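You operate a simulated robot arm through the tools that you are given. There is no shell and no other tool. Be economical: measure what you need, move in short steps, check, and stop when the job is done.

Carry out the task below with a simulated two-armed robot. There is one attempt and no reset: what you move stays moved.

JOB
Set the teal rod to ring 2 and lock it.
Fine: hold the clamp block while you turn the thumb screw; the block ends on the blue board.

The check looks at the end state, three seconds after you hand in, the way a careful person would. Anything else that was tipped, shoved, dropped, spilled or broken makes it a failure.

ROBOT AND FRAMES
Two 7-joint arms with two-finger parallel grippers on one trunk, on a base that drives. Base frame: it is fixed to the floor where the robot stands at the start and does not move with it; the origin is under the middle of the robot, x ahead of it, y to its left, z up; the surface under the hand at the start is at about z = 0.8. Lengths are in m, angles in rad, forces in N, time in s.
The left shoulder is at the start at [0.064, 0.182, 1.137], the right one opposite. With the tool pointing down near the work surface each hand reaches from about 0.26 to 0.74 m from the robot's upright axis, wherever it stands, measured 20 degrees to its own side. Places, roughly: thumb screw [0.5, 0, 0.9]; top of the blue board [-1.2, -0.1, 0.8]. Payload 3.91 kg a hand.
The TCP of each hand is the grasp point between the finger pads, 0.03 m short of the fingertips. In the tool frame z runs along the fingers and y along their closing line. Largest opening 0.11 m; finger width 0.02, thickness 0.01; the body of the gripper, 0.048 by 0.112 m, starts 0.055 m behind the TCP.
Orientation is that of the tool frame in the base frame, as a unit quaternion [w, x, y, z]. With the fingers straight down and closing along the base's y, the tool's x points along the base's -x, its y along +y and its z along -z.

CONTROLS
- The arms move only by the tool apply_moves. It takes "left_motion", "right_motion" or both (then of equal length, played together; a hand with none holds still); each is a list of rows, each a list of 3 entries, a list of its own where there are three numbers: the shift along the tool's x, y, z in m, then the turn, a rotation vector about the tool's x, y, z in rad, then the closure in counts, from 0 (fully open) to 255 (shut). In form: [[[tx, ty, tz], [wx, wy, wz], grip], ...]. A call has 1 to 12 rows; each row shifts and turns the commanded pose from where the row before left it, along the tool's axes as they then stand. Each row takes 0.2 s and may step no farther than 0.05 m and 0.15 rad from the row before; otherwise, or with a gripper value out of range, the whole call is refused. Where a pose cannot be reached the arm comes as near as it can. A force on the tool above 80 N (or 10 N above the force at the start of the call, whichever is more), or a blocked arm, ends the call early, and 0.2 s more pass. Each finger travels about 0.072 m/s and halts on what it meets, pressing with about 27 N; the grip force reading is that of the motor and also rises with nothing between the fingers. The clock runs only during rows and for 0.2 s after the last one: add rows that do not move to give the fingers time. The reply holds the time, the measured pose of the TCP, the force on the tool along the base axes, the opening and the grip force, in the units named above and with some noise, with the torque about the TCP (base axes, N m) and any sound that the robot's microphone picked up, and new pictures: "views" is both (left out), scene, wrist or none (wrist: the cameras of the hands that moved).
- Cameras (640 x 400 px; columns grow to the right, rows downward): "scene" is now at [0.2027, 0.005, 1.3522]; the picture's right is [0.07, -1.00, 0.00], its down [-0.10, -0.01, -0.99] and it looks along [0.99, 0.07, -0.10] (base axes); focal length 214 px, centre (320, 200). "left" rides on the left gripper at [0.072, -0.017, -0.103] in its tool frame; the picture's right is [0.23, 0.97, 0.00], its down [-0.76, 0.18, -0.62] and it looks along [-0.61, 0.14, 0.78] (tool axes); focal length 222 px, centre (320, 200). "right" rides on the right gripper at [0.072, 0.017, -0.103] in its tool frame; the picture's right is [-0.23, 0.97, 0.00], its down [-0.76, -0.18, -0.62] and it looks along [-0.61, -0.14, 0.78] (tool axes); focal length 222 px, centre (320, 200). There is no depth. A picture from a camera that has moved, and an enlarged one, comes with that camera's place and axes in the base frame and with its lens. The place of the scene camera against the robot may be out by one fixed shift of up to 0.025 m in any direction.
- raise_lower(by): slides the trunk up (or, below 0, down) by that many m; the arms and the scene camera ride with it, the base frame stays. It gives what a move gives, with no picture.
- drive_base(legs): drives the robot by 1 to 6 legs, each [ahead, left, turn to the left] in m, m and rad, along the robot's own axes; the way and the turn of a leg run together, so that a leg with both is an arc; at most 1.5 m and 3.142 rad a leg. The arms and the cameras ride along, it lands a little off, and it stops where it bumps. It gives what a move gives, and a new picture of the scene camera.
- head_to(pan, tilt): turns the head with the scene camera to pan (to the left, within 1.396 rad either way) and tilt (down, from -0.506 to 1.204), counted from straight ahead of the robot. It gives what a move gives, and a new picture of the scene camera.
- enlarge(camera, box): a new picture of the part [left, top, right, bottom] of that camera's present view, enlarged. The clock stands still meanwhile.
- close_job(): hands the job in; it is judged then, once.

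Go step by step. Nothing tells you exact positions but the pictures and the camera data: compare them with the known pose of the tool, close in by small moves and look again before you grip or let go. The budget is 120 turns and 260 pictures, counting those below and the enlarged ones. Unless the task says otherwise, let go and move clear before handing in, and close with one line.

The tools are called after "Emit:" as a command line: name --argument value ..., lists and objects as JSON in quotes. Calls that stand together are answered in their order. apply_moves: Moves the arms, as the interface text tells. Its arguments: {"type":"object","properties":{"left_motion":{"type":"array"},"right_motion":{"type":"array"},"views":{"type":"string","enum":["both","scene","wrist","none"]}},"required":[]} The other tools are called the same way: raise_lower (by) slides the trunk up or down; drive_base (legs) drives the base; head_to (pan, tilt) turns the head that bears the scene camera; enlarge (camera, box) takes an enlarged picture of a part of a camera's view; close_job () hands the job in.

At the start:

```text
t: 0.0
left_position: [0.2946, 0.0964, 1.2596]
left_tool_rot: [-0.001, -0.013, 1.0, 0.007]
left_ft_force: [130.7, 26.7, -70.1]
left_wrist_torque: [-1.71, 7.92, -0.17]
left_finger_gap: 0.1099
left_grasp_force: 0.1
right_position: [0.3274, -0.1622, 1.2702]
right_tool_rot: [0.0, 0.0, 1.0, 0.0]
right_ft_force: [0.4, -0.2, 0.0]
right_wrist_torque: [0.01, 0.0, 0.03]
right_finger_gap: 0.11
right_grasp_force: 0.1
trunk travel left (down, up): [-0.4, 0.114]
robot x, y, heading: [-0.0015, 0.0035, 0.002]
head pan, tilt: [-0.6, 1.201]
```

scene: 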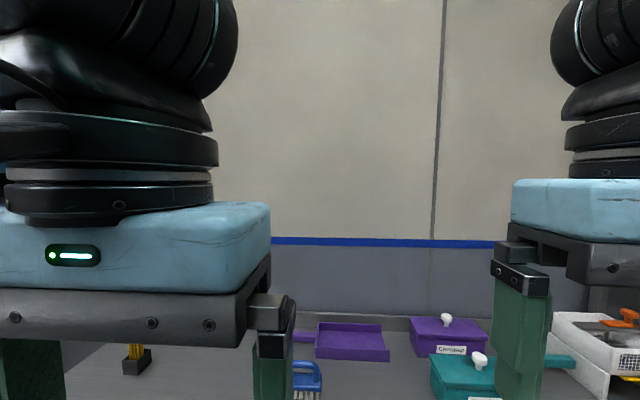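
right: 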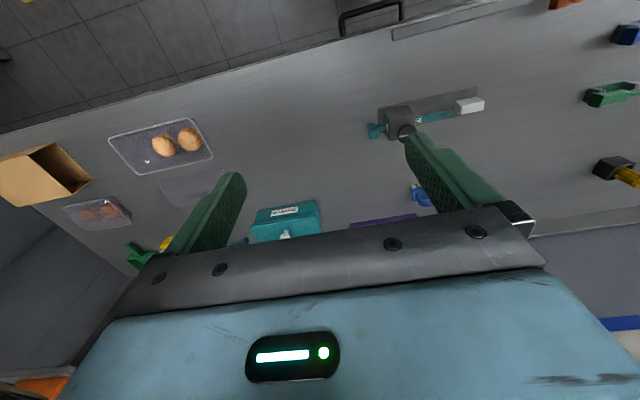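
left: 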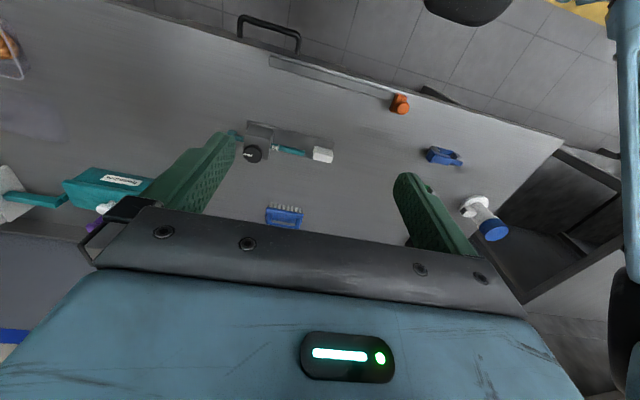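

I see a table with a grey clamp block carrying a teal rod, and both hands raised above it. First I'll tilt the head down to look at the work.

Emit:
head_to --pan 0 --tilt 0.8

Emit:
enlarge --camera "right" --box '[340, 70, 500, 170]'

Emit:
enlarge --camera "left" --box '[220, 100, 380, 200]'

```text
t: 1.0
left_position: [0.3012, 0.098, 1.2521]
left_tool_rot: [-0.002, -0.019, 1.0, 0.015]
left_ft_force: [85.4, 46.5, -79.7]
left_wrist_torque: [-3.55, 1.89, -2.77]
left_finger_gap: 0.11
left_grasp_force: 0.0
right_position: [0.3275, -0.1622, 1.2697]
right_tool_rot: [-0.001, 0.0, 1.0, 0.0]
right_ft_force: [0.6, 0.3, 0.8]
right_wrist_torque: [0.02, 0.0, -0.02]
right_finger_gap: 0.1099
right_grasp_force: 0.1
trunk travel left (down, up): [-0.4, 0.114]
robot x, y, heading: [-0.0021, -0.0019, -0.002]
head pan, tilt: [0.0, 0.799]
camera scene: at [0.2039, 0.0028, 1.3328], right [0.04, -1.0, 0.0], down [-0.31, -0.01, -0.95], along [0.95, 0.04, -0.31], focal length 214 px, centre (320, 200)
```

scene: 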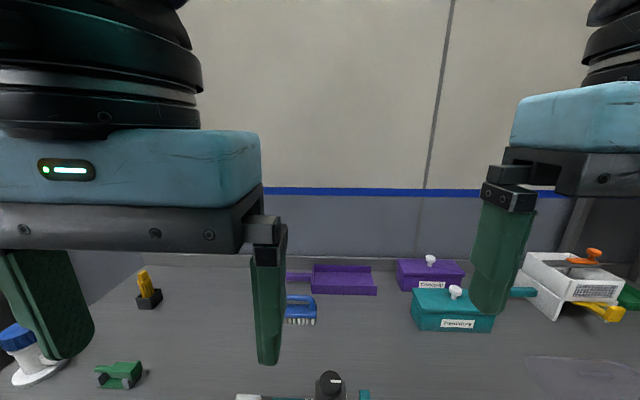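

```text
4.00 times, centred on (420, 120) of right
camera zoom: at [0.2556, -0.1442, 1.3736], right [0.23, 0.97, 0.0], down [0.76, -0.18, 0.62], along [0.61, -0.14, -0.78], focal length 888 px, centre (-80, 520)
```

zoom: 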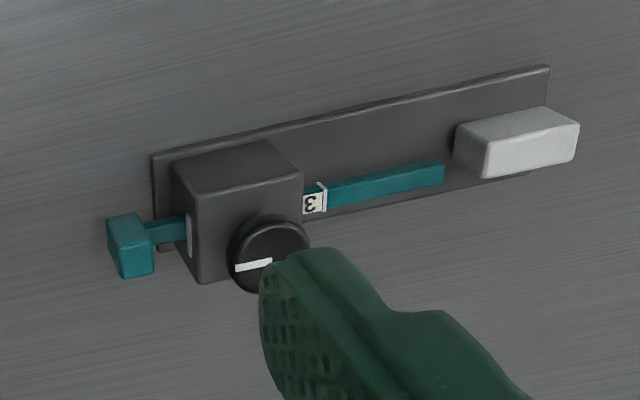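

```text
4.00 times, centred on (300, 150) of left
camera zoom: at [0.2296, 0.0753, 1.3565], right [-0.26, 0.96, 0.03], down [0.76, 0.19, 0.63], along [0.6, 0.19, -0.78], focal length 888 px, centre (400, 400)
```

zoom: 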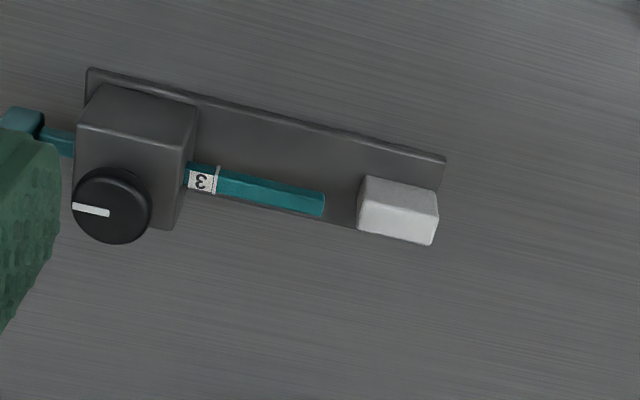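

The left hand reads a large force while hanging free; it probably presses against the head. I'll ease it outward and down, and see whether the load clears.

Emit:
apply_moves --left_motion '[[[0, 0.03, 0.0], [0, 0, 0], 0], [[-0.02, 0.03, 0.0], [0, 0, 0], 0], [[-0.02, 0.03, 0], [0, 0, 0], 0], [[-0.02, 0.03, 0], [0, 0, 0], 0], [[0, 0, 0], [0, 0, 0], 0]]' --views "scene"

```text
t: 2.2
left_position: [0.3515, 0.2164, 1.2601]
left_tool_rot: [-0.002, -0.012, 1.0, 0.007]
left_ft_force: [0.3, 0.6, -0.1]
left_wrist_torque: [0.0, -0.02, -0.01]
left_finger_gap: 0.11
left_grasp_force: 0.1
right_position: [0.3304, -0.1636, 1.268]
right_tool_rot: [-0.001, 0.003, 1.0, -0.003]
right_ft_force: [28.6, -19.1, -58.6]
right_wrist_torque: [1.33, -2.47, 1.48]
right_finger_gap: 0.1101
right_grasp_force: 0.0
trunk travel left (down, up): [-0.4, 0.114]
robot x, y, heading: [-0.0002, 0.0008, 0.002]
head pan, tilt: [0.0, 0.799]
camera scene: at [0.1983, -0.0049, 1.3044], right [-0.04, -1.0, 0.0], down [-0.58, 0.02, -0.81], along [0.81, -0.03, -0.58], focal length 214 px, centre (320, 200)
```

scene: 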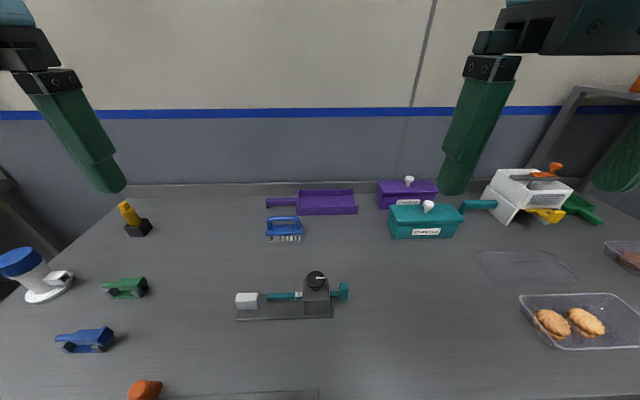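

Confirmed: the head was jammed against the left hand, and now it touches the right. I'll clear the right hand likewise.

Emit:
apply_moves --right_motion '[[[0, -0.03, 0.0], [0, 0, 0], 0], [[-0.02, -0.03, 0.0], [0, 0, 0], 0], [[-0.02, -0.03, 0], [0, 0, 0], 0], [[0, -0.03, 0], [0, 0, 0], 0], [[0, 0, 0], [0, 0, 0], 0]]' --views "scene"

```text
t: 3.4
left_position: [0.351, 0.2176, 1.2595]
left_tool_rot: [-0.002, -0.012, 1.0, 0.007]
left_ft_force: [0.6, -0.2, 0.1]
left_wrist_torque: [0.0, 0.02, 0.0]
left_finger_gap: 0.11
left_grasp_force: 0.1
right_position: [0.3682, -0.2807, 1.2702]
right_tool_rot: [0.0, -0.001, 1.0, 0.0]
right_ft_force: [0.0, 0.6, -0.1]
right_wrist_torque: [-0.03, -0.04, 0.0]
right_finger_gap: 0.11
right_grasp_force: 0.0
trunk travel left (down, up): [-0.4, 0.114]
robot x, y, heading: [-0.0009, -0.0007, 0.0]
head pan, tilt: [0.0, 0.799]
camera scene: at [0.192, -0.0003, 1.2896], right [0.0, -1.0, 0.0], down [-0.72, 0.0, -0.7], along [0.7, 0.0, -0.72], focal length 214 px, centre (320, 200)
```

scene: 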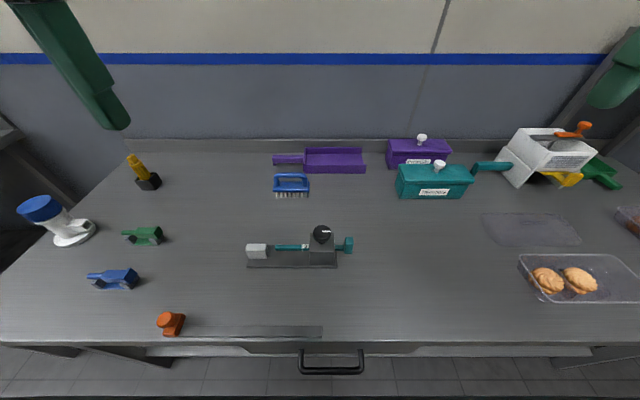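

Emit:
enlarge --camera "scene" --box '[230, 210, 370, 290]'

Emit:
enlarge --camera "scene" --box '[285, 215, 365, 265]'

```text
4.57 times, centred on (300, 250) of scene
camera zoom: at [0.192, -0.0003, 1.2896], right [0.0, -1.0, 0.0], down [-0.72, 0.0, -0.7], along [0.7, 0.0, -0.72], focal length 980 px, centre (411, -29)
```

zoom: 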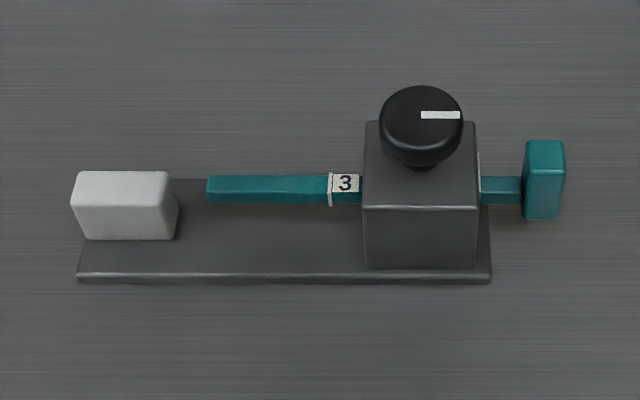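

```text
8.00 times, centred on (325, 240) of scene
camera zoom: at [0.192, -0.0003, 1.2896], right [0.0, -1.0, 0.0], down [-0.72, 0.0, -0.7], along [0.7, 0.0, -0.72], focal length 1716 px, centre (280, -120)
```

zoom: 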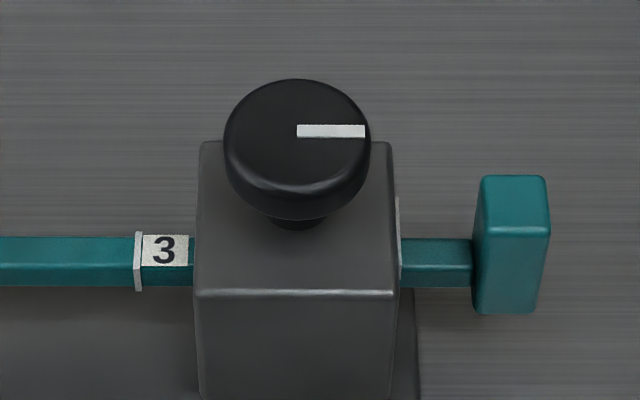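

The clamp block sits about (0.47, -0.01), with the rod lying along y, ring 3 on its left side and the cap on its right. I'll lower both hands for closer views of both faces of the block.

Emit:
apply_moves --right_motion '[[[-0.005, 0.017, 0.045], [0, 0, 0], 0], [[-0.005, 0.017, 0.045], [0, 0, 0], 0], [[-0.005, 0.017, 0.045], [0, 0, 0], 0], [[-0.005, 0.017, 0.045], [0, 0, 0], 0], [[-0.005, 0.017, 0.045], [0, 0, 0], 0], [[-0.005, 0.017, 0.045], [0, 0, 0], 0], [[0, 0, 0], [0, 0, 0], 0]]' --left_motion '[[[-0.008, -0.006, 0.043], [0, 0, 0], 0], [[-0.008, -0.006, 0.043], [0, 0, 0], 0], [[-0.008, -0.006, 0.043], [0, 0, 0], 0], [[-0.008, -0.006, 0.043], [0, 0, 0], 0], [[-0.008, -0.006, 0.043], [0, 0, 0], 0], [[-0.008, -0.006, 0.043], [0, 0, 0], 0], [[0, 0, 0], [0, 0, 0], 0]]' --views "wrist"

```text
t: 5.0
left_position: [0.3983, 0.1879, 1.0008]
left_tool_rot: [-0.001, -0.013, 1.0, 0.007]
left_ft_force: [-0.2, 0.4, 0.1]
left_wrist_torque: [0.0, -0.01, -0.01]
left_finger_gap: 0.1099
left_grasp_force: 0.1
right_position: [0.3986, -0.1784, 1.0001]
right_tool_rot: [0.0, 0.0, 1.0, 0.001]
right_ft_force: [0.2, 0.4, 0.5]
right_wrist_torque: [0.0, -0.02, -0.01]
right_finger_gap: 0.1097
right_grasp_force: 0.1
trunk travel left (down, up): [-0.4, 0.114]
robot x, y, heading: [0.0019, 0.0034, -0.003]
head pan, tilt: [0.0, 0.799]
camera right: at [0.3258, -0.1618, 1.1026], right [0.23, 0.97, 0.0], down [0.76, -0.18, 0.62], along [0.61, -0.14, -0.78], focal length 222 px, centre (320, 200)
camera left: at [0.3264, 0.1667, 1.1046], right [-0.25, 0.97, 0.01], down [0.76, 0.19, 0.62], along [0.6, 0.17, -0.78], focal length 222 px, centre (320, 200)
```

right: 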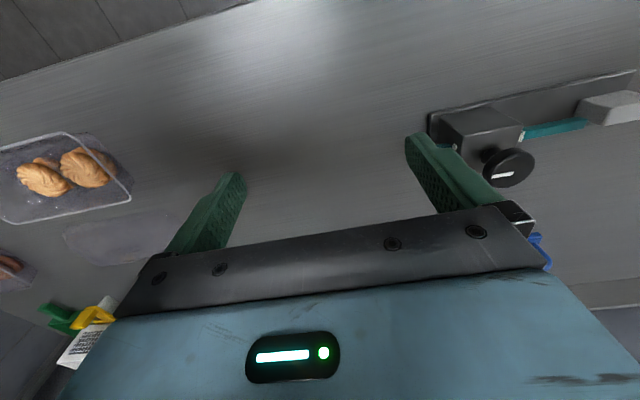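
left: 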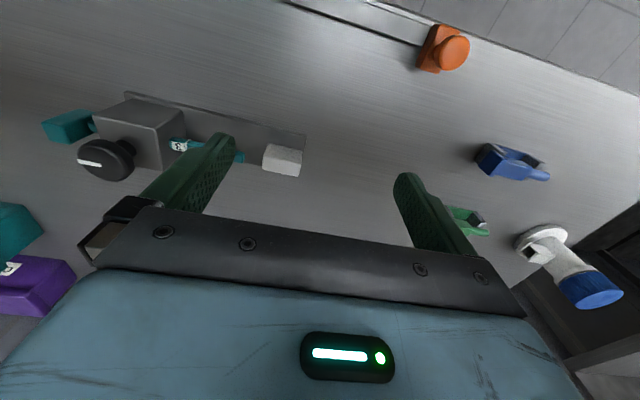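

The fingers hide the details, so I'll yaw both hands about 90° so their cameras look along the rod from each side.

Emit:
apply_moves --right_motion '[[[0, 0, 0], [0, 0, -0.15], 0], [[0, 0, 0], [0, 0, -0.15], 0], [[0, 0, 0], [0, 0, -0.15], 0], [[0, 0, 0], [0, 0, -0.15], 0], [[0, 0, 0], [0, 0, -0.15], 0], [[0, 0, 0], [0, 0, -0.15], 0], [[0, 0, 0], [0, 0, -0.15], 0], [[0, 0, 0], [0, 0, -0.15], 0], [[0, 0, 0], [0, 0, -0.15], 0], [[0, 0, 0], [0, 0, -0.15], 0], [[0, 0, 0], [0, 0, -0.07], 0], [[0, 0, 0], [0, 0, 0], 0]]' --left_motion '[[[0, 0, 0], [0, 0, 0.15], 0], [[0, 0, 0], [0, 0, 0.15], 0], [[0, 0, 0], [0, 0, 0.15], 0], [[0, 0, 0], [0, 0, 0.15], 0], [[0, 0, 0], [0, 0, 0.15], 0], [[0, 0, 0], [0, 0, 0.15], 0], [[0, 0, 0], [0, 0, 0.15], 0], [[0, 0, 0], [0, 0, 0.15], 0], [[0, 0, 0], [0, 0, 0.15], 0], [[0, 0, 0], [0, 0, 0.15], 0], [[0, 0, 0], [0, 0, 0.07], 0], [[0, 0, 0], [0, 0, 0], 0]]' --views "wrist"

```text
t: 7.6
left_position: [0.3992, 0.1869, 1.0023]
left_tool_rot: [-0.007, 0.698, 0.716, 0.004]
left_ft_force: [0.1, 0.1, 0.6]
left_wrist_torque: [0.04, -0.01, 0.02]
left_finger_gap: 0.11
left_grasp_force: 0.0
right_position: [0.3871, -0.1592, 0.9891]
right_tool_rot: [0.014, -0.623, 0.781, -0.021]
right_ft_force: [0.0, 0.1, -0.3]
right_wrist_torque: [0.03, 0.02, 0.01]
right_finger_gap: 0.1101
right_grasp_force: 0.0
right hand out of reach, approached as far as the arm can: row 9, 10, 11
trunk travel left (down, up): [-0.4, 0.114]
robot x, y, heading: [-0.0028, -0.0012, 0.005]
head pan, tilt: [0.0, 0.799]
camera right: at [0.3496, -0.2237, 1.0922], right [-0.9, 0.44, -0.05], down [0.31, 0.71, 0.63], along [0.31, 0.55, -0.78], focal length 222 px, centre (320, 200)
camera left: at [0.3806, 0.2569, 1.1068], right [0.97, 0.25, 0.0], down [0.2, -0.77, 0.61], along [0.15, -0.59, -0.79], focal length 222 px, centre (320, 200)
```

right: 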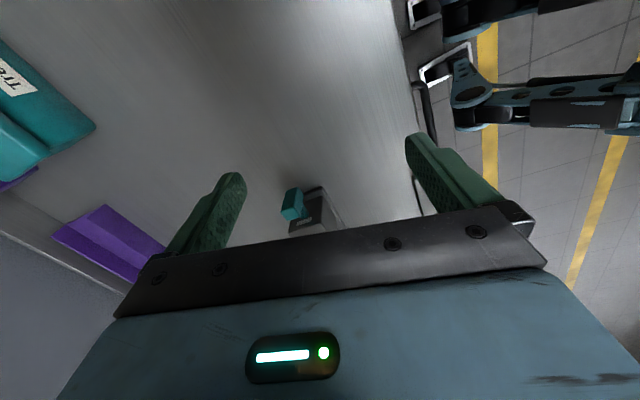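
left: 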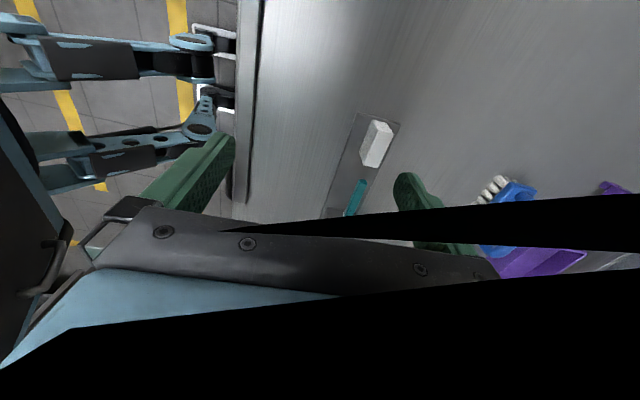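

Emit:
apply_moves --right_motion '[[[-0.027, -0.014, 0], [0, 0, 0], 0], [[-0.027, -0.014, 0], [0, 0, 0], 0], [[-0.027, -0.014, 0], [0, 0, 0], 0], [[0, 0, 0], [0, 0, 0], 0]]' --views "wrist"

Emit:
enlarge --camera "right" --box '[240, 60, 400, 210]'

```text
t: 8.6
left_position: [0.3987, 0.187, 1.0013]
left_tool_rot: [-0.006, 0.697, 0.717, 0.003]
left_ft_force: [0.2, 0.1, -0.2]
left_wrist_torque: [-0.02, 0.01, -0.02]
left_finger_gap: 0.1102
left_grasp_force: 0.0
right_position: [0.4193, -0.1219, 0.9912]
right_tool_rot: [0.014, -0.621, 0.783, -0.021]
right_ft_force: [-0.4, -0.4, 0.6]
right_wrist_torque: [0.01, 0.04, 0.0]
right_finger_gap: 0.11
right_grasp_force: 0.0
right hand out of reach, approached as far as the arm can: row 2, 3
trunk travel left (down, up): [-0.4, 0.114]
robot x, y, heading: [-0.0015, 0.002, 0.005]
head pan, tilt: [0.0, 0.799]
camera right: at [0.3823, -0.1857, 1.0933], right [-0.9, 0.44, -0.05], down [0.32, 0.71, 0.63], along [0.31, 0.55, -0.78], focal length 222 px, centre (320, 200)
```

right: 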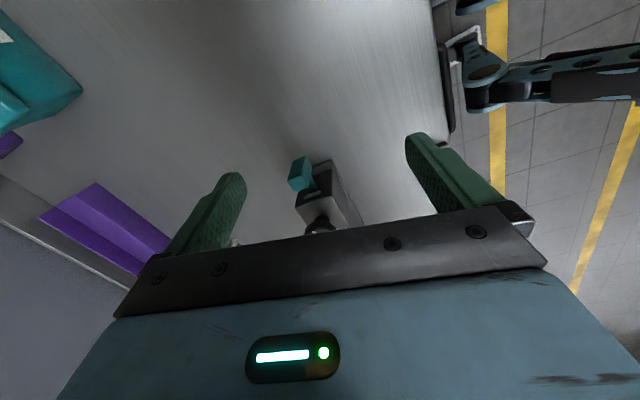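

```text
2.67 times, centred on (320, 135) of right
camera zoom: at [0.3823, -0.1857, 1.0933], right [-0.9, 0.44, -0.05], down [0.32, 0.71, 0.63], along [0.31, 0.55, -0.78], focal length 592 px, centre (320, 373)
```

zoom: 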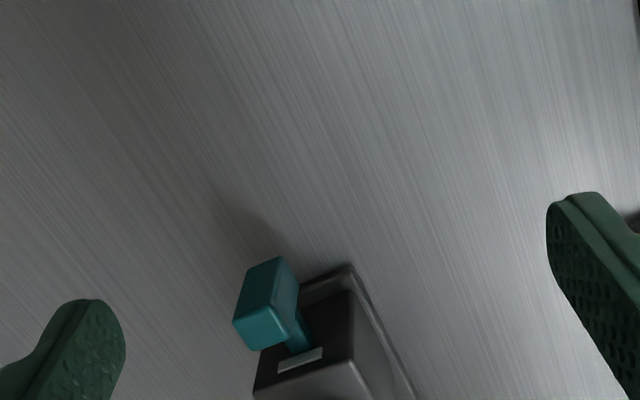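

Emit:
enlarge --camera "right" --box '[280, 145, 360, 235]'

Emit:
apply_moves --left_motion '[[[-0.03, 0.02, 0], [0, 0, 0], 0], [[-0.03, 0.02, 0], [0, 0, 0], 0], [[-0.03, 0.02, 0], [0, 0, 0], 0], [[0, 0, 0], [0, 0, 0], 0]]' --views "wrist"

```text
4.44 times, centred on (320, 190) of right
camera zoom: at [0.3823, -0.1857, 1.0933], right [-0.9, 0.44, -0.05], down [0.32, 0.71, 0.63], along [0.31, 0.55, -0.78], focal length 987 px, centre (320, 244)
```

zoom: 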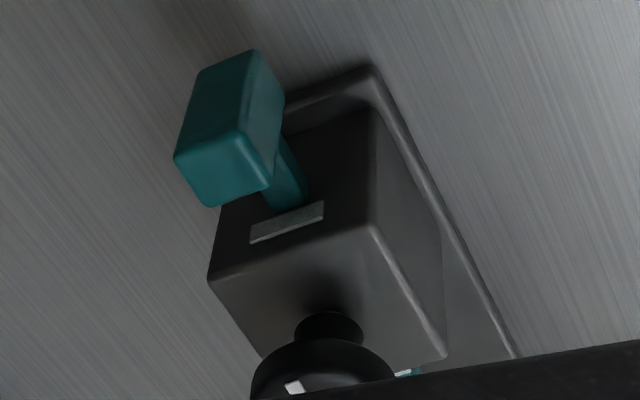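

```text
t: 9.6
left_position: [0.462, 0.0973, 1.0006]
left_tool_rot: [-0.007, 0.697, 0.717, 0.004]
left_ft_force: [-1.1, 0.7, -0.3]
left_wrist_torque: [-0.01, -0.03, -0.03]
left_finger_gap: 0.1101
left_grasp_force: 0.0
right_position: [0.42, -0.1215, 0.9908]
right_tool_rot: [0.014, -0.622, 0.783, -0.021]
right_ft_force: [0.4, -0.1, 0.3]
right_wrist_torque: [-0.04, 0.02, 0.01]
right_finger_gap: 0.1098
right_grasp_force: 0.1
trunk travel left (down, up): [-0.4, 0.114]
robot x, y, heading: [0.0003, 0.0005, -0.001]
head pan, tilt: [0.0, 0.799]
camera left: at [0.4423, 0.1689, 1.1055], right [0.97, 0.25, 0.0], down [0.2, -0.76, 0.61], along [0.16, -0.59, -0.79], focal length 222 px, centre (320, 200)
```

left: 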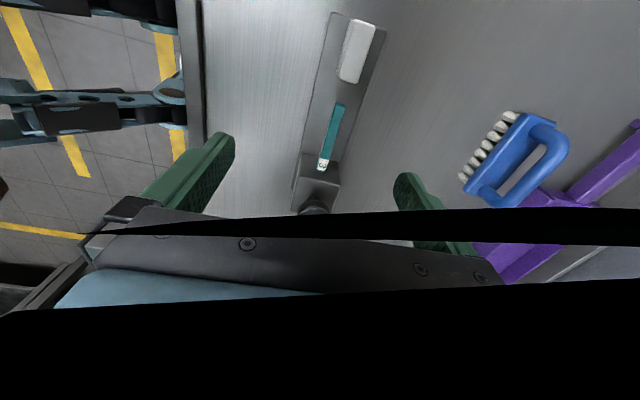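

Emit:
enlarge --camera "left" --box '[280, 90, 380, 215]'

```text
3.20 times, centred on (330, 152) of left
camera zoom: at [0.4423, 0.1689, 1.1055], right [0.97, 0.25, 0.0], down [0.2, -0.76, 0.61], along [0.16, -0.59, -0.79], focal length 711 px, centre (288, 352)
```

zoom: 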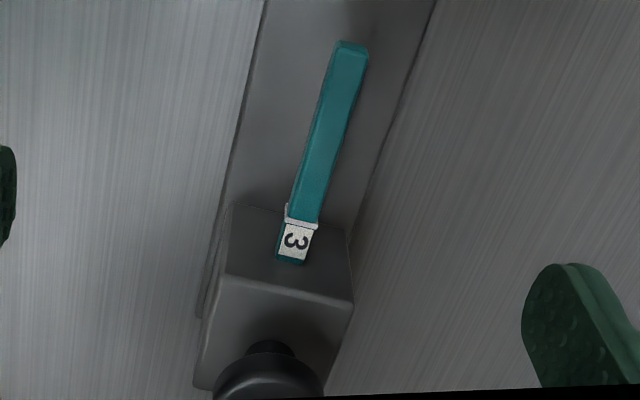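

The index bar is on the block's right (−y) face, so ring 2 has to come out at that face by pulling the cap toward −y. I place the block at x 0.455–0.508, y −0.029–0.026, top at z≈0.87; next I'll tilt the left hand 45° to hold it from the left, clear of the knob.

Emit:
apply_moves --left_motion '[[[0.009, 0.01, 0.027], [0, 0, 0.028], 0], [[0.009, 0.01, 0.028], [0, 0, 0], 0], [[0, 0, 0], [0, -0.15, 0], 0], [[0, 0, 0], [0, -0.15, 0], 0], [[0, 0, 0], [0, -0.15, 0], 0], [[0, 0, 0], [0, -0.15, 0], 0], [[0, 0, 0], [0, -0.15, 0], 0], [[0, 0, 0], [0, -0.035, 0], 0], [[0, 0, 0], [0, 0, 0], 0]]'

```text
t: 11.6
left_position: [0.481, 0.1173, 0.9463]
left_tool_rot: [0.264, 0.655, 0.656, -0.268]
left_ft_force: [0.5, -0.4, 0.6]
left_wrist_torque: [0.0, 0.02, 0.02]
left_finger_gap: 0.11
left_grasp_force: 0.0
right_position: [0.4204, -0.1225, 0.9905]
right_tool_rot: [0.013, -0.622, 0.783, -0.021]
right_ft_force: [0.3, 0.1, 0.4]
right_wrist_torque: [0.0, 0.0, -0.04]
right_finger_gap: 0.1102
right_grasp_force: 0.2
trunk travel left (down, up): [-0.4, 0.114]
robot x, y, heading: [-0.0056, -0.0031, 0.008]
head pan, tilt: [0.0, 0.799]
camera scene: at [0.1914, -0.001, 1.2897], right [0.0, -1.0, 0.0], down [-0.72, 0.0, -0.7], along [0.7, 0.0, -0.72], focal length 214 px, centre (320, 200)
camera left: at [0.4639, 0.2411, 0.9696], right [0.97, 0.16, -0.16], down [0.18, -0.11, 0.98], along [0.14, -0.98, -0.14], focal length 222 px, centre (320, 200)
```

scene: 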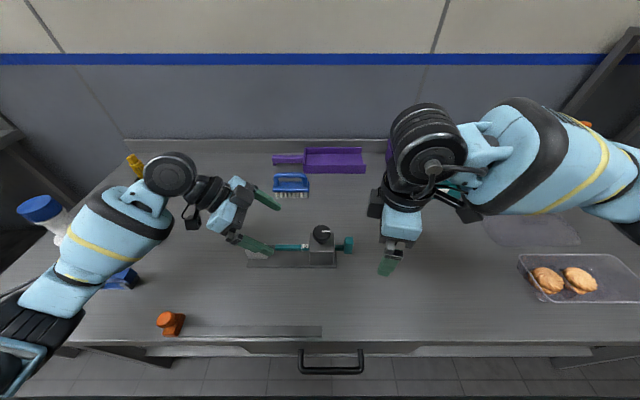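
left: 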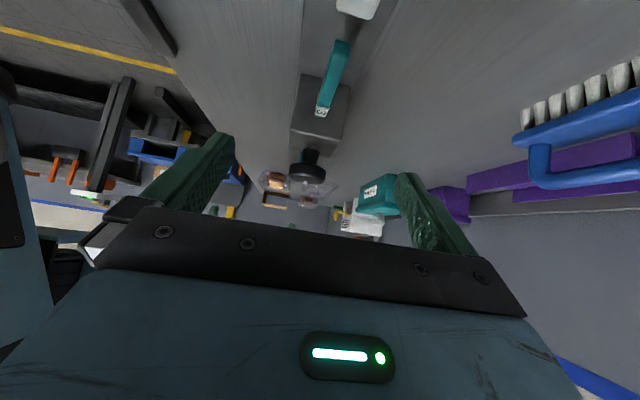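

Emit:
enlarge --camera "left" --box '[270, 30, 370, 180]'

Emit:
enlarge --camera "scene" --box '[220, 170, 380, 280]'

```text
2.67 times, centred on (320, 105) of left
camera zoom: at [0.4639, 0.2411, 0.9696], right [0.97, 0.16, -0.16], down [0.18, -0.11, 0.98], along [0.14, -0.98, -0.14], focal length 592 px, centre (320, 453)
```

zoom: 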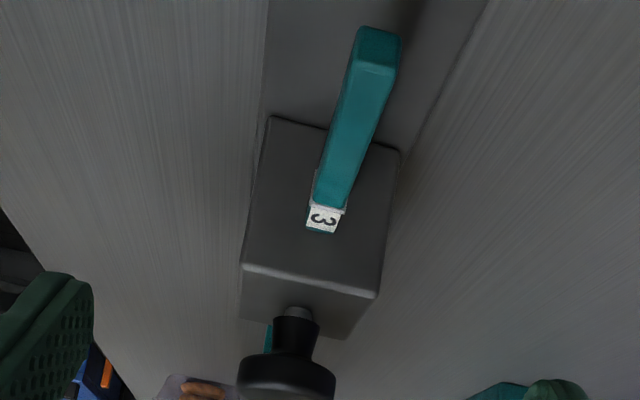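

```text
3.64 times, centred on (300, 225) of scene
camera zoom: at [0.1914, -0.001, 1.2897], right [0.0, -1.0, 0.0], down [-0.72, 0.0, -0.7], along [0.7, 0.0, -0.72], focal length 780 px, centre (393, 109)
```

zoom: 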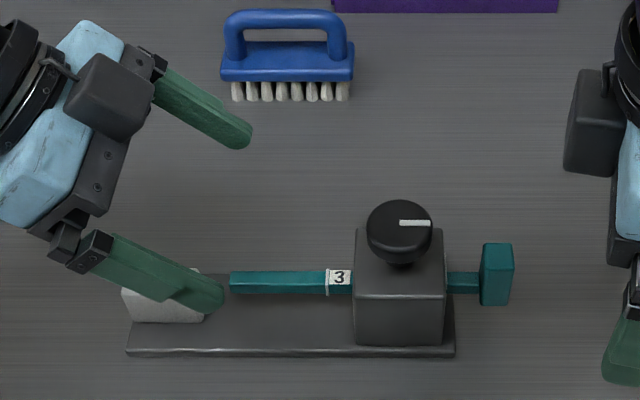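

Emit:
enlarge --camera "scene" --box '[140, 140, 300, 265]'

Emit:
enlarge --camera "scene" --box '[340, 90, 500, 290]'

```text
3.20 times, centred on (220, 202) of scene
camera zoom: at [0.1914, -0.001, 1.2897], right [0.0, -1.0, 0.0], down [-0.72, 0.0, -0.7], along [0.7, 0.0, -0.72], focal length 686 px, centre (640, 192)
```

zoom: 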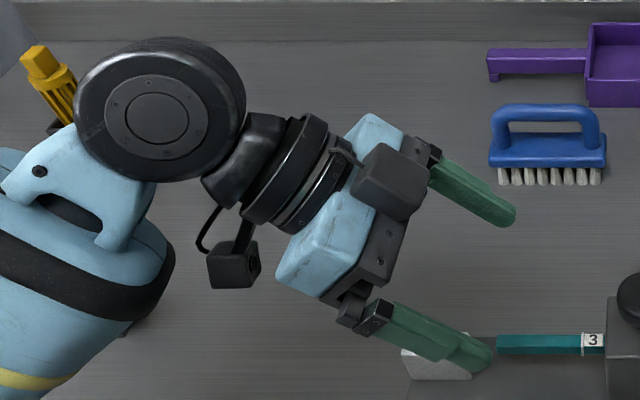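

```text
2.00 times, centred on (420, 190) of scene
camera zoom: at [0.1914, -0.001, 1.2897], right [0.0, -1.0, 0.0], down [-0.72, 0.0, -0.7], along [0.7, 0.0, -0.72], focal length 429 px, centre (120, 220)
```

zoom: 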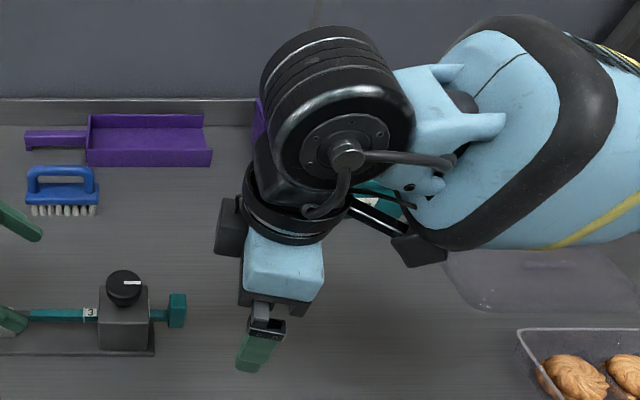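

The hands carry a camera cube and a motor box, so a hold from the left would hit either the white stop or the hand on the knob. I'll hold the block from the front instead, with fingers pointing forward and down and closing along y; first I unwind the left hand.

Emit:
apply_moves --left_motion '[[[0, 0, -0.04], [0, 0.15, 0], 0], [[0, 0, -0.04], [0, 0.15, 0], 0], [[0, 0, 0], [0, 0.15, 0], 0], [[0, 0, 0], [0, 0.15, 0], 0], [[0, 0, 0], [0, 0.15, 0], 0], [[0, 0, 0], [0, 0.035, -0.1], 0], [[0, 0, 0], [0, 0, -0.15], 0], [[0, 0, 0], [0, 0, -0.15], 0], [[0, 0, 0], [0, 0, -0.15], 0], [[0, 0, 0], [0, 0, -0.15], 0], [[0, 0, 0], [0, 0, -0.15], 0], [[0, 0, 0], [0, 0, -0.15], 0]]' --views "none"

Emit:
drive_base --legs '[[-0.12, 0, 0]]'

```text
t: 14.2
left_position: [0.4817, 0.1686, 1.0072]
left_tool_rot: [-0.005, 0.281, 0.96, 0.006]
left_ft_force: [0.2, 0.6, -0.5]
left_wrist_torque: [0.02, -0.05, -0.01]
left_finger_gap: 0.1098
left_grasp_force: 0.1
right_position: [0.421, -0.1222, 0.9907]
right_tool_rot: [0.013, -0.621, 0.783, -0.022]
right_ft_force: [0.1, -0.5, 0.1]
right_wrist_torque: [0.01, 0.01, 0.03]
right_finger_gap: 0.1099
right_grasp_force: 0.0
trunk travel left (down, up): [-0.4, 0.114]
robot x, y, heading: [-0.0044, 0.0015, 0.004]
head pan, tilt: [0.0, 0.799]
```

```text
t: 15.4
left_position: [0.3613, 0.1687, 1.0073]
left_tool_rot: [-0.005, 0.282, 0.96, 0.006]
left_ft_force: [-0.1, 0.6, 0.3]
left_wrist_torque: [0.02, 0.04, 0.01]
left_finger_gap: 0.11
left_grasp_force: 0.0
right_position: [0.2992, -0.1214, 0.9905]
right_tool_rot: [0.013, -0.622, 0.783, -0.023]
right_ft_force: [-0.6, 0.0, -0.4]
right_wrist_torque: [0.03, -0.04, 0.0]
right_finger_gap: 0.1101
right_grasp_force: 0.0
trunk travel left (down, up): [-0.4, 0.114]
robot x, y, heading: [-0.1225, 0.0016, 0.002]
head pan, tilt: [0.0, 0.799]
camera scene: at [0.0714, -0.001, 1.2897], right [0.0, -1.0, 0.0], down [-0.72, 0.0, -0.7], along [0.7, 0.0, -0.72], focal length 214 px, centre (320, 200)
```

scene: 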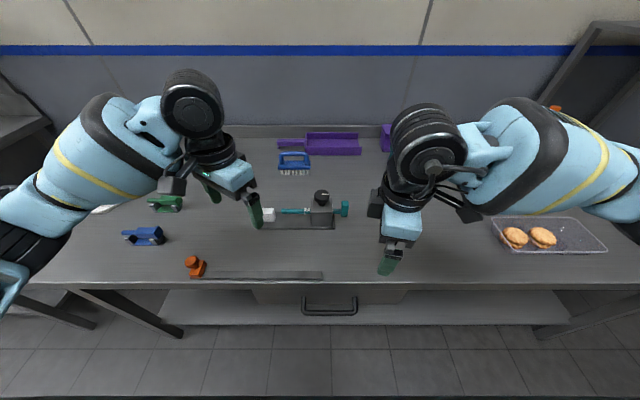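

Emit:
apply_moves --left_motion '[[[0, 0, 0], [0, 0, -0.1425], 0], [[0, 0, 0], [0, 0, -0.1425], 0], [[0, 0, 0], [0, 0, -0.1425], 0], [[0, 0, 0], [0, 0, -0.1425], 0], [[0, 0, 0], [0, -0.142, 0], 0], [[0, 0, 0], [0, -0.142, 0], 0], [[0, 0, 0], [0, -0.142, 0], 0], [[0, 0, 0], [0, -0.142, 0], 0], [[0, 0, 0], [0, -0.142, 0], 0], [[0, 0, 0], [0, -0.142, 0], 0], [[0, 0, 0], [0, -0.142, 0], 0], [[0, 0, 0], [0, -0.14, 0], 0]]' --right_motion '[[[0.03, 0, -0.02], [0, 0, 0.15], 0], [[0.03, 0, -0.02], [0, 0, 0.15], 0], [[0.03, 0, -0.02], [0, 0, 0.15], 0], [[0.03, 0, -0.02], [0, 0, 0.15], 0], [[0, 0, 0], [0, 0, 0.15], 0], [[0, 0, 0], [0, 0, 0.15], 0], [[0, 0, 0], [0, 0, 0.15], 0], [[0, 0, 0], [0, 0, 0.15], 0], [[0, 0, 0], [0, 0, 0.14], 0], [[0, 0, 0], [0, 0, 0], 0], [[0, 0, 0], [0, 0, 0], 0], [[0, 0, 0], [0, 0, 0], 0]]'

```text
t: 18.0
left_position: [0.3611, 0.1685, 1.0061]
left_tool_rot: [0.535, 0.004, 0.845, 0.006]
left_ft_force: [-0.3, -0.3, 0.4]
left_wrist_torque: [0.01, -0.01, -0.01]
left_finger_gap: 0.1098
left_grasp_force: 0.1
right_position: [0.2443, -0.2268, 1.0688]
right_tool_rot: [0.024, -0.002, 1.0, -0.008]
right_ft_force: [0.7, -0.1, 0.6]
right_wrist_torque: [-0.02, 0.0, -0.01]
right_finger_gap: 0.1098
right_grasp_force: 0.0
trunk travel left (down, up): [-0.4, 0.114]
robot x, y, heading: [-0.1204, 0.0008, -0.001]
head pan, tilt: [0.0, 0.799]
camera scene: at [0.0717, -0.0008, 1.2897], right [0.0, -1.0, 0.0], down [-0.72, 0.0, -0.7], along [0.7, 0.0, -0.72], focal length 214 px, centre (320, 200)
camera right: at [0.1676, -0.2073, 1.169], right [0.22, 0.97, -0.01], down [0.73, -0.16, 0.66], along [0.64, -0.15, -0.75], focal length 222 px, centre (320, 200)
camera left: at [0.2364, 0.152, 0.9854], right [-0.1, 0.98, -0.19], down [-0.24, 0.16, 0.96], along [0.97, 0.14, 0.22], focal length 222 px, centre (320, 200)
```

scene: 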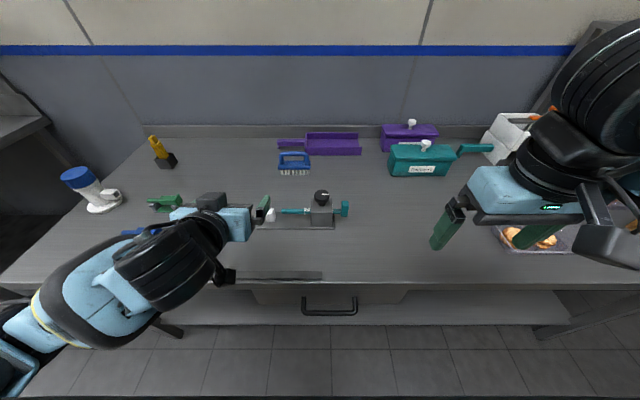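
right: 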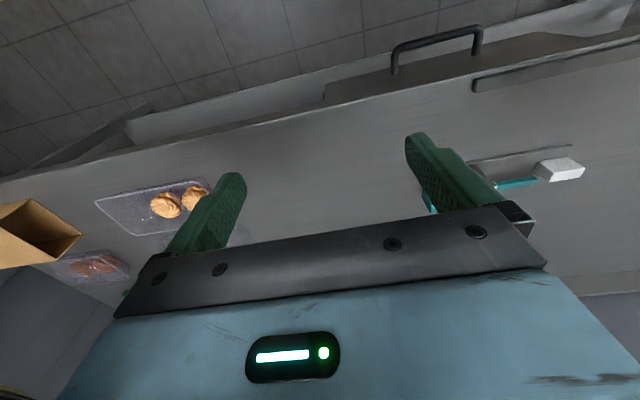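
left: 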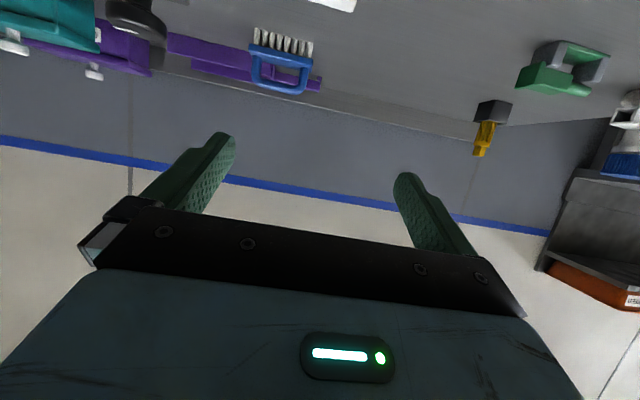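

Emit:
enlarge --camera "scene" --box '[180, 180, 360, 292]'

Emit:
enlarge --camera "right" --box '[400, 20, 640, 170]'

```text
3.56 times, centred on (270, 236) of scene
camera zoom: at [0.0717, -0.0008, 1.2897], right [0.0, -1.0, 0.0], down [-0.72, 0.0, -0.7], along [0.7, 0.0, -0.72], focal length 763 px, centre (498, 72)
```

zoom: 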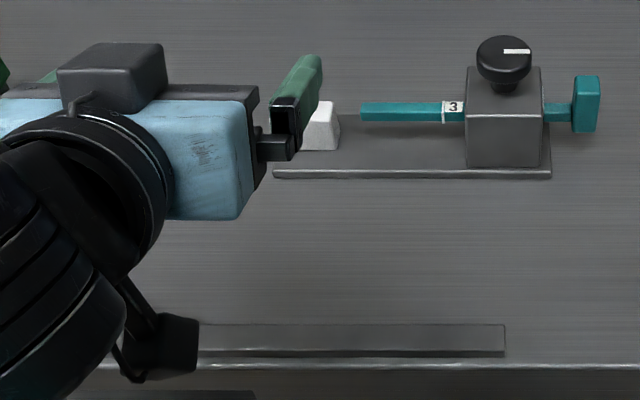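

```text
2.67 times, centred on (520, 95) of right
camera zoom: at [0.1676, -0.2073, 1.169], right [0.22, 0.97, -0.01], down [0.73, -0.16, 0.66], along [0.64, -0.15, -0.75], focal length 592 px, centre (-213, 480)
```

zoom: 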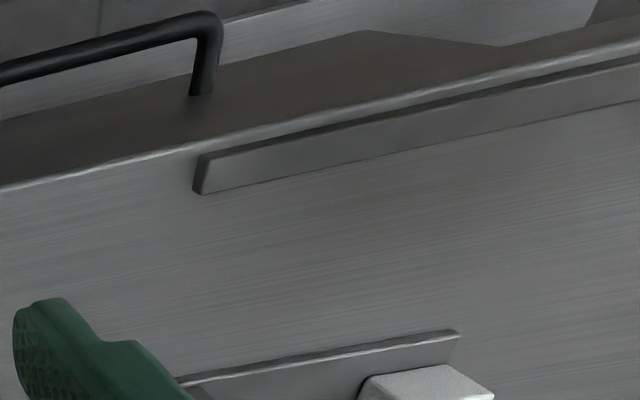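

The strip at the table edge is low. I'll use a slightly steeper tilt (55°) to keep the camera cube clear of it, and bring the left hand in front of the block with a reduced opening so it fits between block and cap.

Emit:
apply_moves --left_motion '[[[0, 0, 0], [0, 0.087, 0], 0], [[0, 0, 0], [0, 0.09, 0], 20], [[0.018, -0.0425, 0.0128], [0, 0, 0], 40], [[0.018, -0.0425, 0.0128], [0, 0, 0], 62], [[0.018, -0.0425, 0.0128], [0, 0, 0], 62], [[0.018, -0.0425, 0.0128], [0, 0, 0], 62], [[0, 0, 0], [0, 0, 0], 62]]'

Emit:
enlarge --camera "scene" --box '[220, 170, 380, 270]'

```text
t: 19.6
left_position: [0.3618, 0.0001, 0.9152]
left_tool_rot: [0.458, 0.003, 0.889, 0.006]
left_ft_force: [-0.6, -0.9, -0.4]
left_wrist_torque: [-0.03, 0.03, -0.04]
left_finger_gap: 0.0832
left_grasp_force: 0.0
right_position: [0.2452, -0.2256, 1.0688]
right_tool_rot: [0.024, -0.002, 1.0, -0.008]
right_ft_force: [-0.3, 0.4, -0.2]
right_wrist_torque: [-0.02, 0.03, 0.01]
right_finger_gap: 0.1102
right_grasp_force: 0.1
trunk travel left (down, up): [-0.4, 0.114]
robot x, y, heading: [-0.1201, -0.0013, 0.004]
head pan, tilt: [0.0, 0.799]
camera scene: at [0.0721, -0.0003, 1.2896], right [0.0, -1.0, 0.0], down [-0.72, 0.0, -0.7], along [0.7, 0.0, -0.72], focal length 214 px, centre (320, 200)
camera left: at [0.235, -0.0173, 0.9165], right [-0.13, 0.98, -0.17], down [-0.07, 0.16, 0.98], along [0.99, 0.14, 0.04], focal length 222 px, centre (320, 200)
```

scene: 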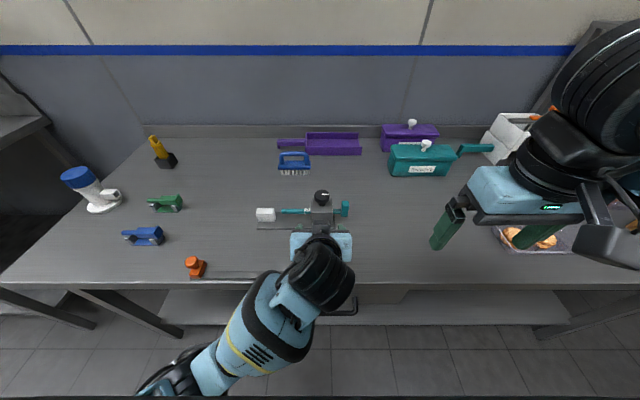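
left: 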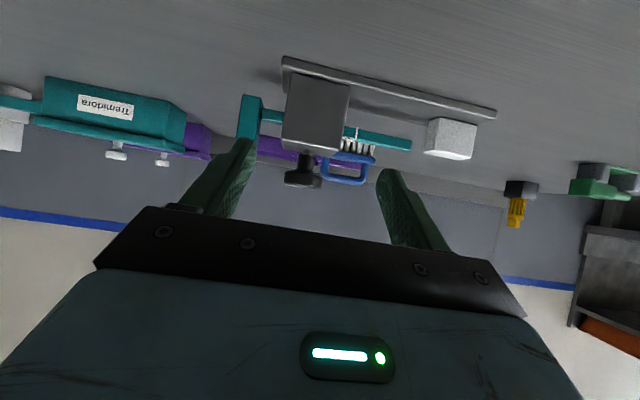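

```text
4.00 times, centred on (300, 220) of scene
camera zoom: at [0.0721, -0.0003, 1.2896], right [0.0, -1.0, 0.0], down [-0.72, 0.0, -0.7], along [0.7, 0.0, -0.72], focal length 858 px, centre (400, 120)
```

zoom: 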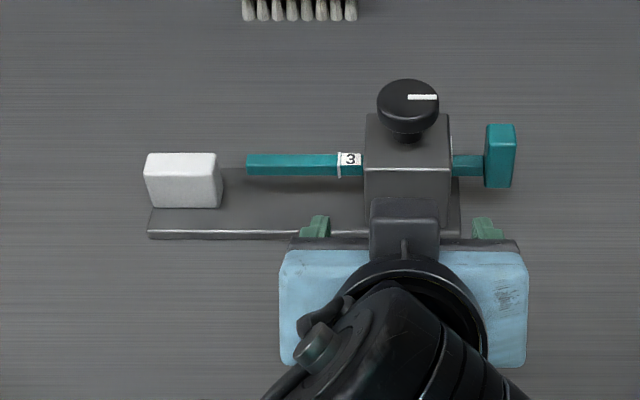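

Emit:
apply_moves --left_motion '[[[0, -0.002, 0.03], [0, 0, 0], 62], [[0, -0.002, 0.03], [0, 0, 0], 62], [[0, 0, 0.02], [0, 0, 0], 62], [[0, 0, 0.0], [0, 0, 0], 62]]'

Emit:
enlarge --camera "scene" --box '[270, 170, 370, 250]'

Emit:
enlarge --camera "left" --box '[180, 50, 440, 230]'

```text
t: 20.6
left_position: [0.4264, -0.0034, 0.8692]
left_tool_rot: [0.458, 0.005, 0.889, 0.005]
left_ft_force: [0.2, 0.2, 0.7]
left_wrist_torque: [-0.03, 0.0, -0.01]
left_finger_gap: 0.0833
left_grasp_force: 0.0
right_position: [0.2441, -0.2259, 1.0698]
right_tool_rot: [0.024, -0.002, 1.0, -0.008]
right_ft_force: [0.9, 0.4, -0.3]
right_wrist_torque: [0.02, 0.0, 0.03]
right_finger_gap: 0.1099
right_grasp_force: 0.1
trunk travel left (down, up): [-0.4, 0.114]
robot x, y, heading: [-0.1227, 0.0024, -0.003]
head pan, tilt: [0.0, 0.799]
camera scene: at [0.0718, -0.001, 1.2897], right [0.0, -1.0, 0.0], down [-0.72, 0.0, -0.7], along [0.7, 0.0, -0.72], focal length 214 px, centre (320, 200)
camera left: at [0.3002, -0.0202, 0.8701], right [-0.13, 0.98, -0.17], down [-0.07, 0.16, 0.98], along [0.99, 0.14, 0.04], focal length 222 px, centre (320, 200)
```

scene: 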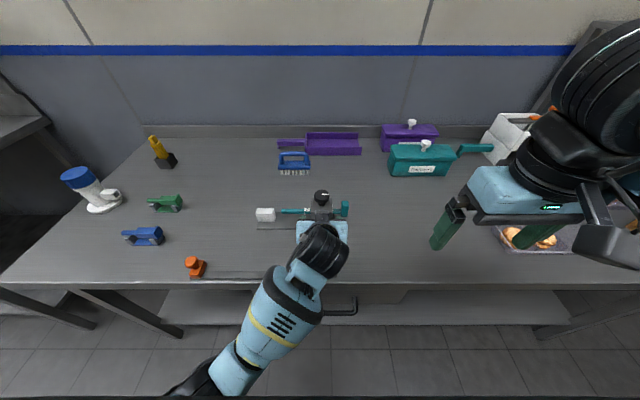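
left: 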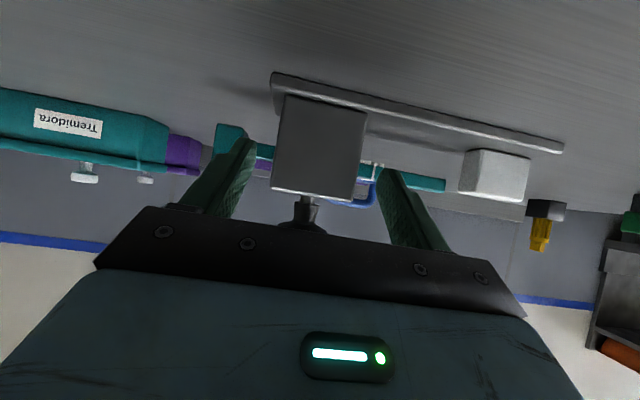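

```text
5.00 times, centred on (320, 210) of scene
camera zoom: at [0.0718, -0.001, 1.2897], right [0.0, -1.0, 0.0], down [-0.72, 0.0, -0.7], along [0.7, 0.0, -0.72], focal length 1072 px, centre (320, 150)
```

zoom: 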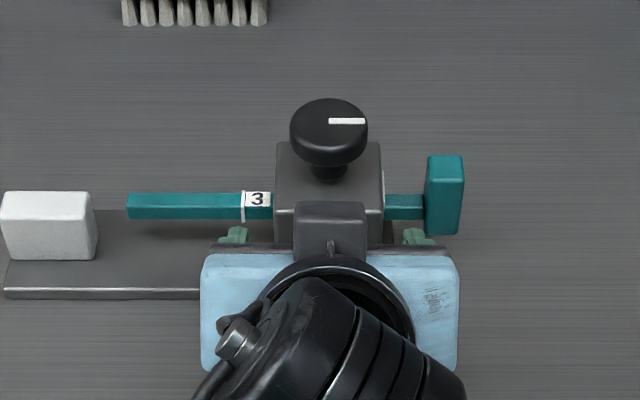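

```text
2.22 times, centred on (310, 140) of left
camera zoom: at [0.3002, -0.0202, 0.8701], right [-0.13, 0.98, -0.17], down [-0.07, 0.16, 0.98], along [0.99, 0.14, 0.04], focal length 494 px, centre (342, 333)
```

zoom: 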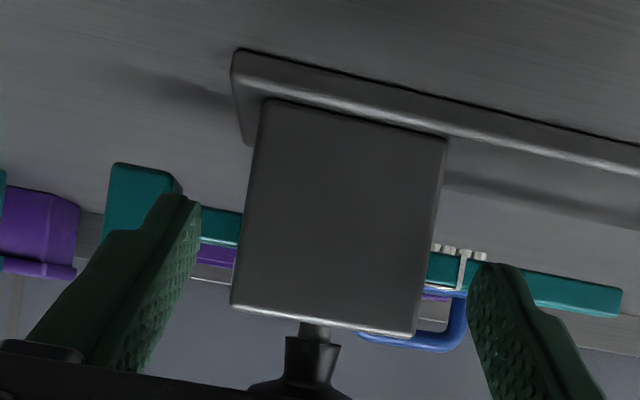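

Emit:
apply_moves --left_motion '[[[0, 0, 0], [0, 0, 0], 88], [[0, -0.0005, 0.012], [0, 0, 0], 88], [[0, 0, 0.0115], [0, 0, 0], 88], [[0, 0, 0.0], [0, 0, 0], 88]]' --views "wrist"

Emit:
enlarge --camera "left" --box '[180, 50, 440, 230]'

Emit:
enlarge --camera "scene" --box '[270, 170, 370, 250]'

```text
t: 21.6
left_position: [0.4451, -0.0046, 0.856]
left_tool_rot: [0.458, 0.004, 0.889, 0.005]
left_ft_force: [-2.3, -0.1, 1.6]
left_wrist_torque: [0.0, -0.01, -0.02]
left_finger_gap: 0.072
left_grasp_force: 0.0
right_position: [0.2452, -0.2262, 1.0693]
right_tool_rot: [0.024, -0.001, 1.0, -0.007]
right_ft_force: [-0.2, -0.4, 0.1]
right_wrist_torque: [-0.01, -0.01, 0.04]
right_finger_gap: 0.1098
right_grasp_force: 0.1
trunk travel left (down, up): [-0.4, 0.114]
robot x, y, heading: [-0.1202, 0.0005, 0.001]
head pan, tilt: [0.0, 0.799]
camera left: at [0.3189, -0.0211, 0.8569], right [-0.13, 0.98, -0.17], down [-0.07, 0.16, 0.98], along [0.99, 0.14, 0.04], focal length 222 px, centre (320, 200)
```

left: 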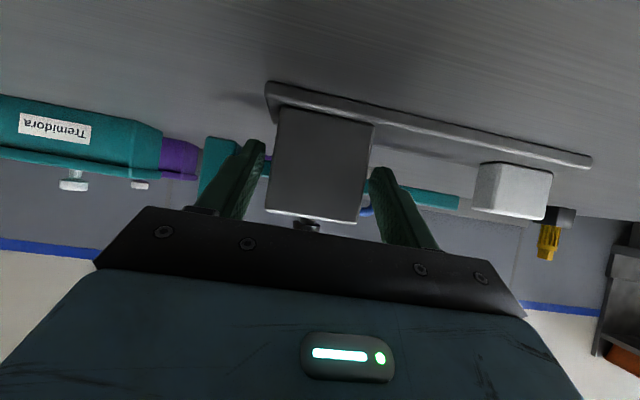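

```text
2.22 times, centred on (310, 140) of left
camera zoom: at [0.3189, -0.0211, 0.8569], right [-0.13, 0.98, -0.17], down [-0.07, 0.16, 0.98], along [0.99, 0.14, 0.04], focal length 494 px, centre (342, 333)
```

zoom: 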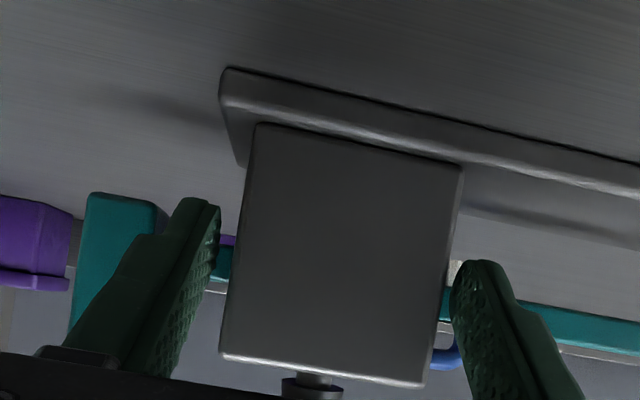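

```text
5.00 times, centred on (320, 210) of scene
camera zoom: at [0.0715, -0.001, 1.2897], right [0.0, -1.0, 0.0], down [-0.72, 0.0, -0.7], along [0.7, 0.0, -0.72], focal length 1072 px, centre (320, 150)
```

zoom: 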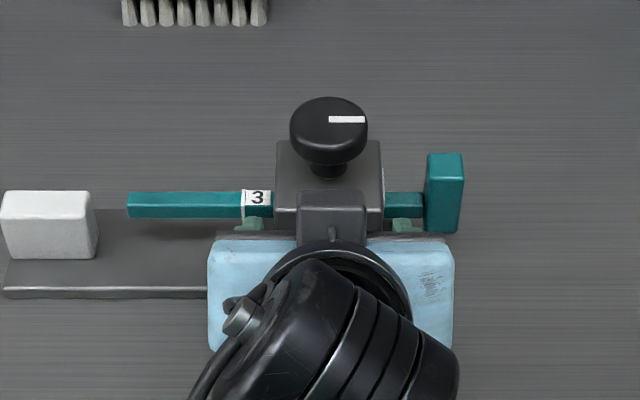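

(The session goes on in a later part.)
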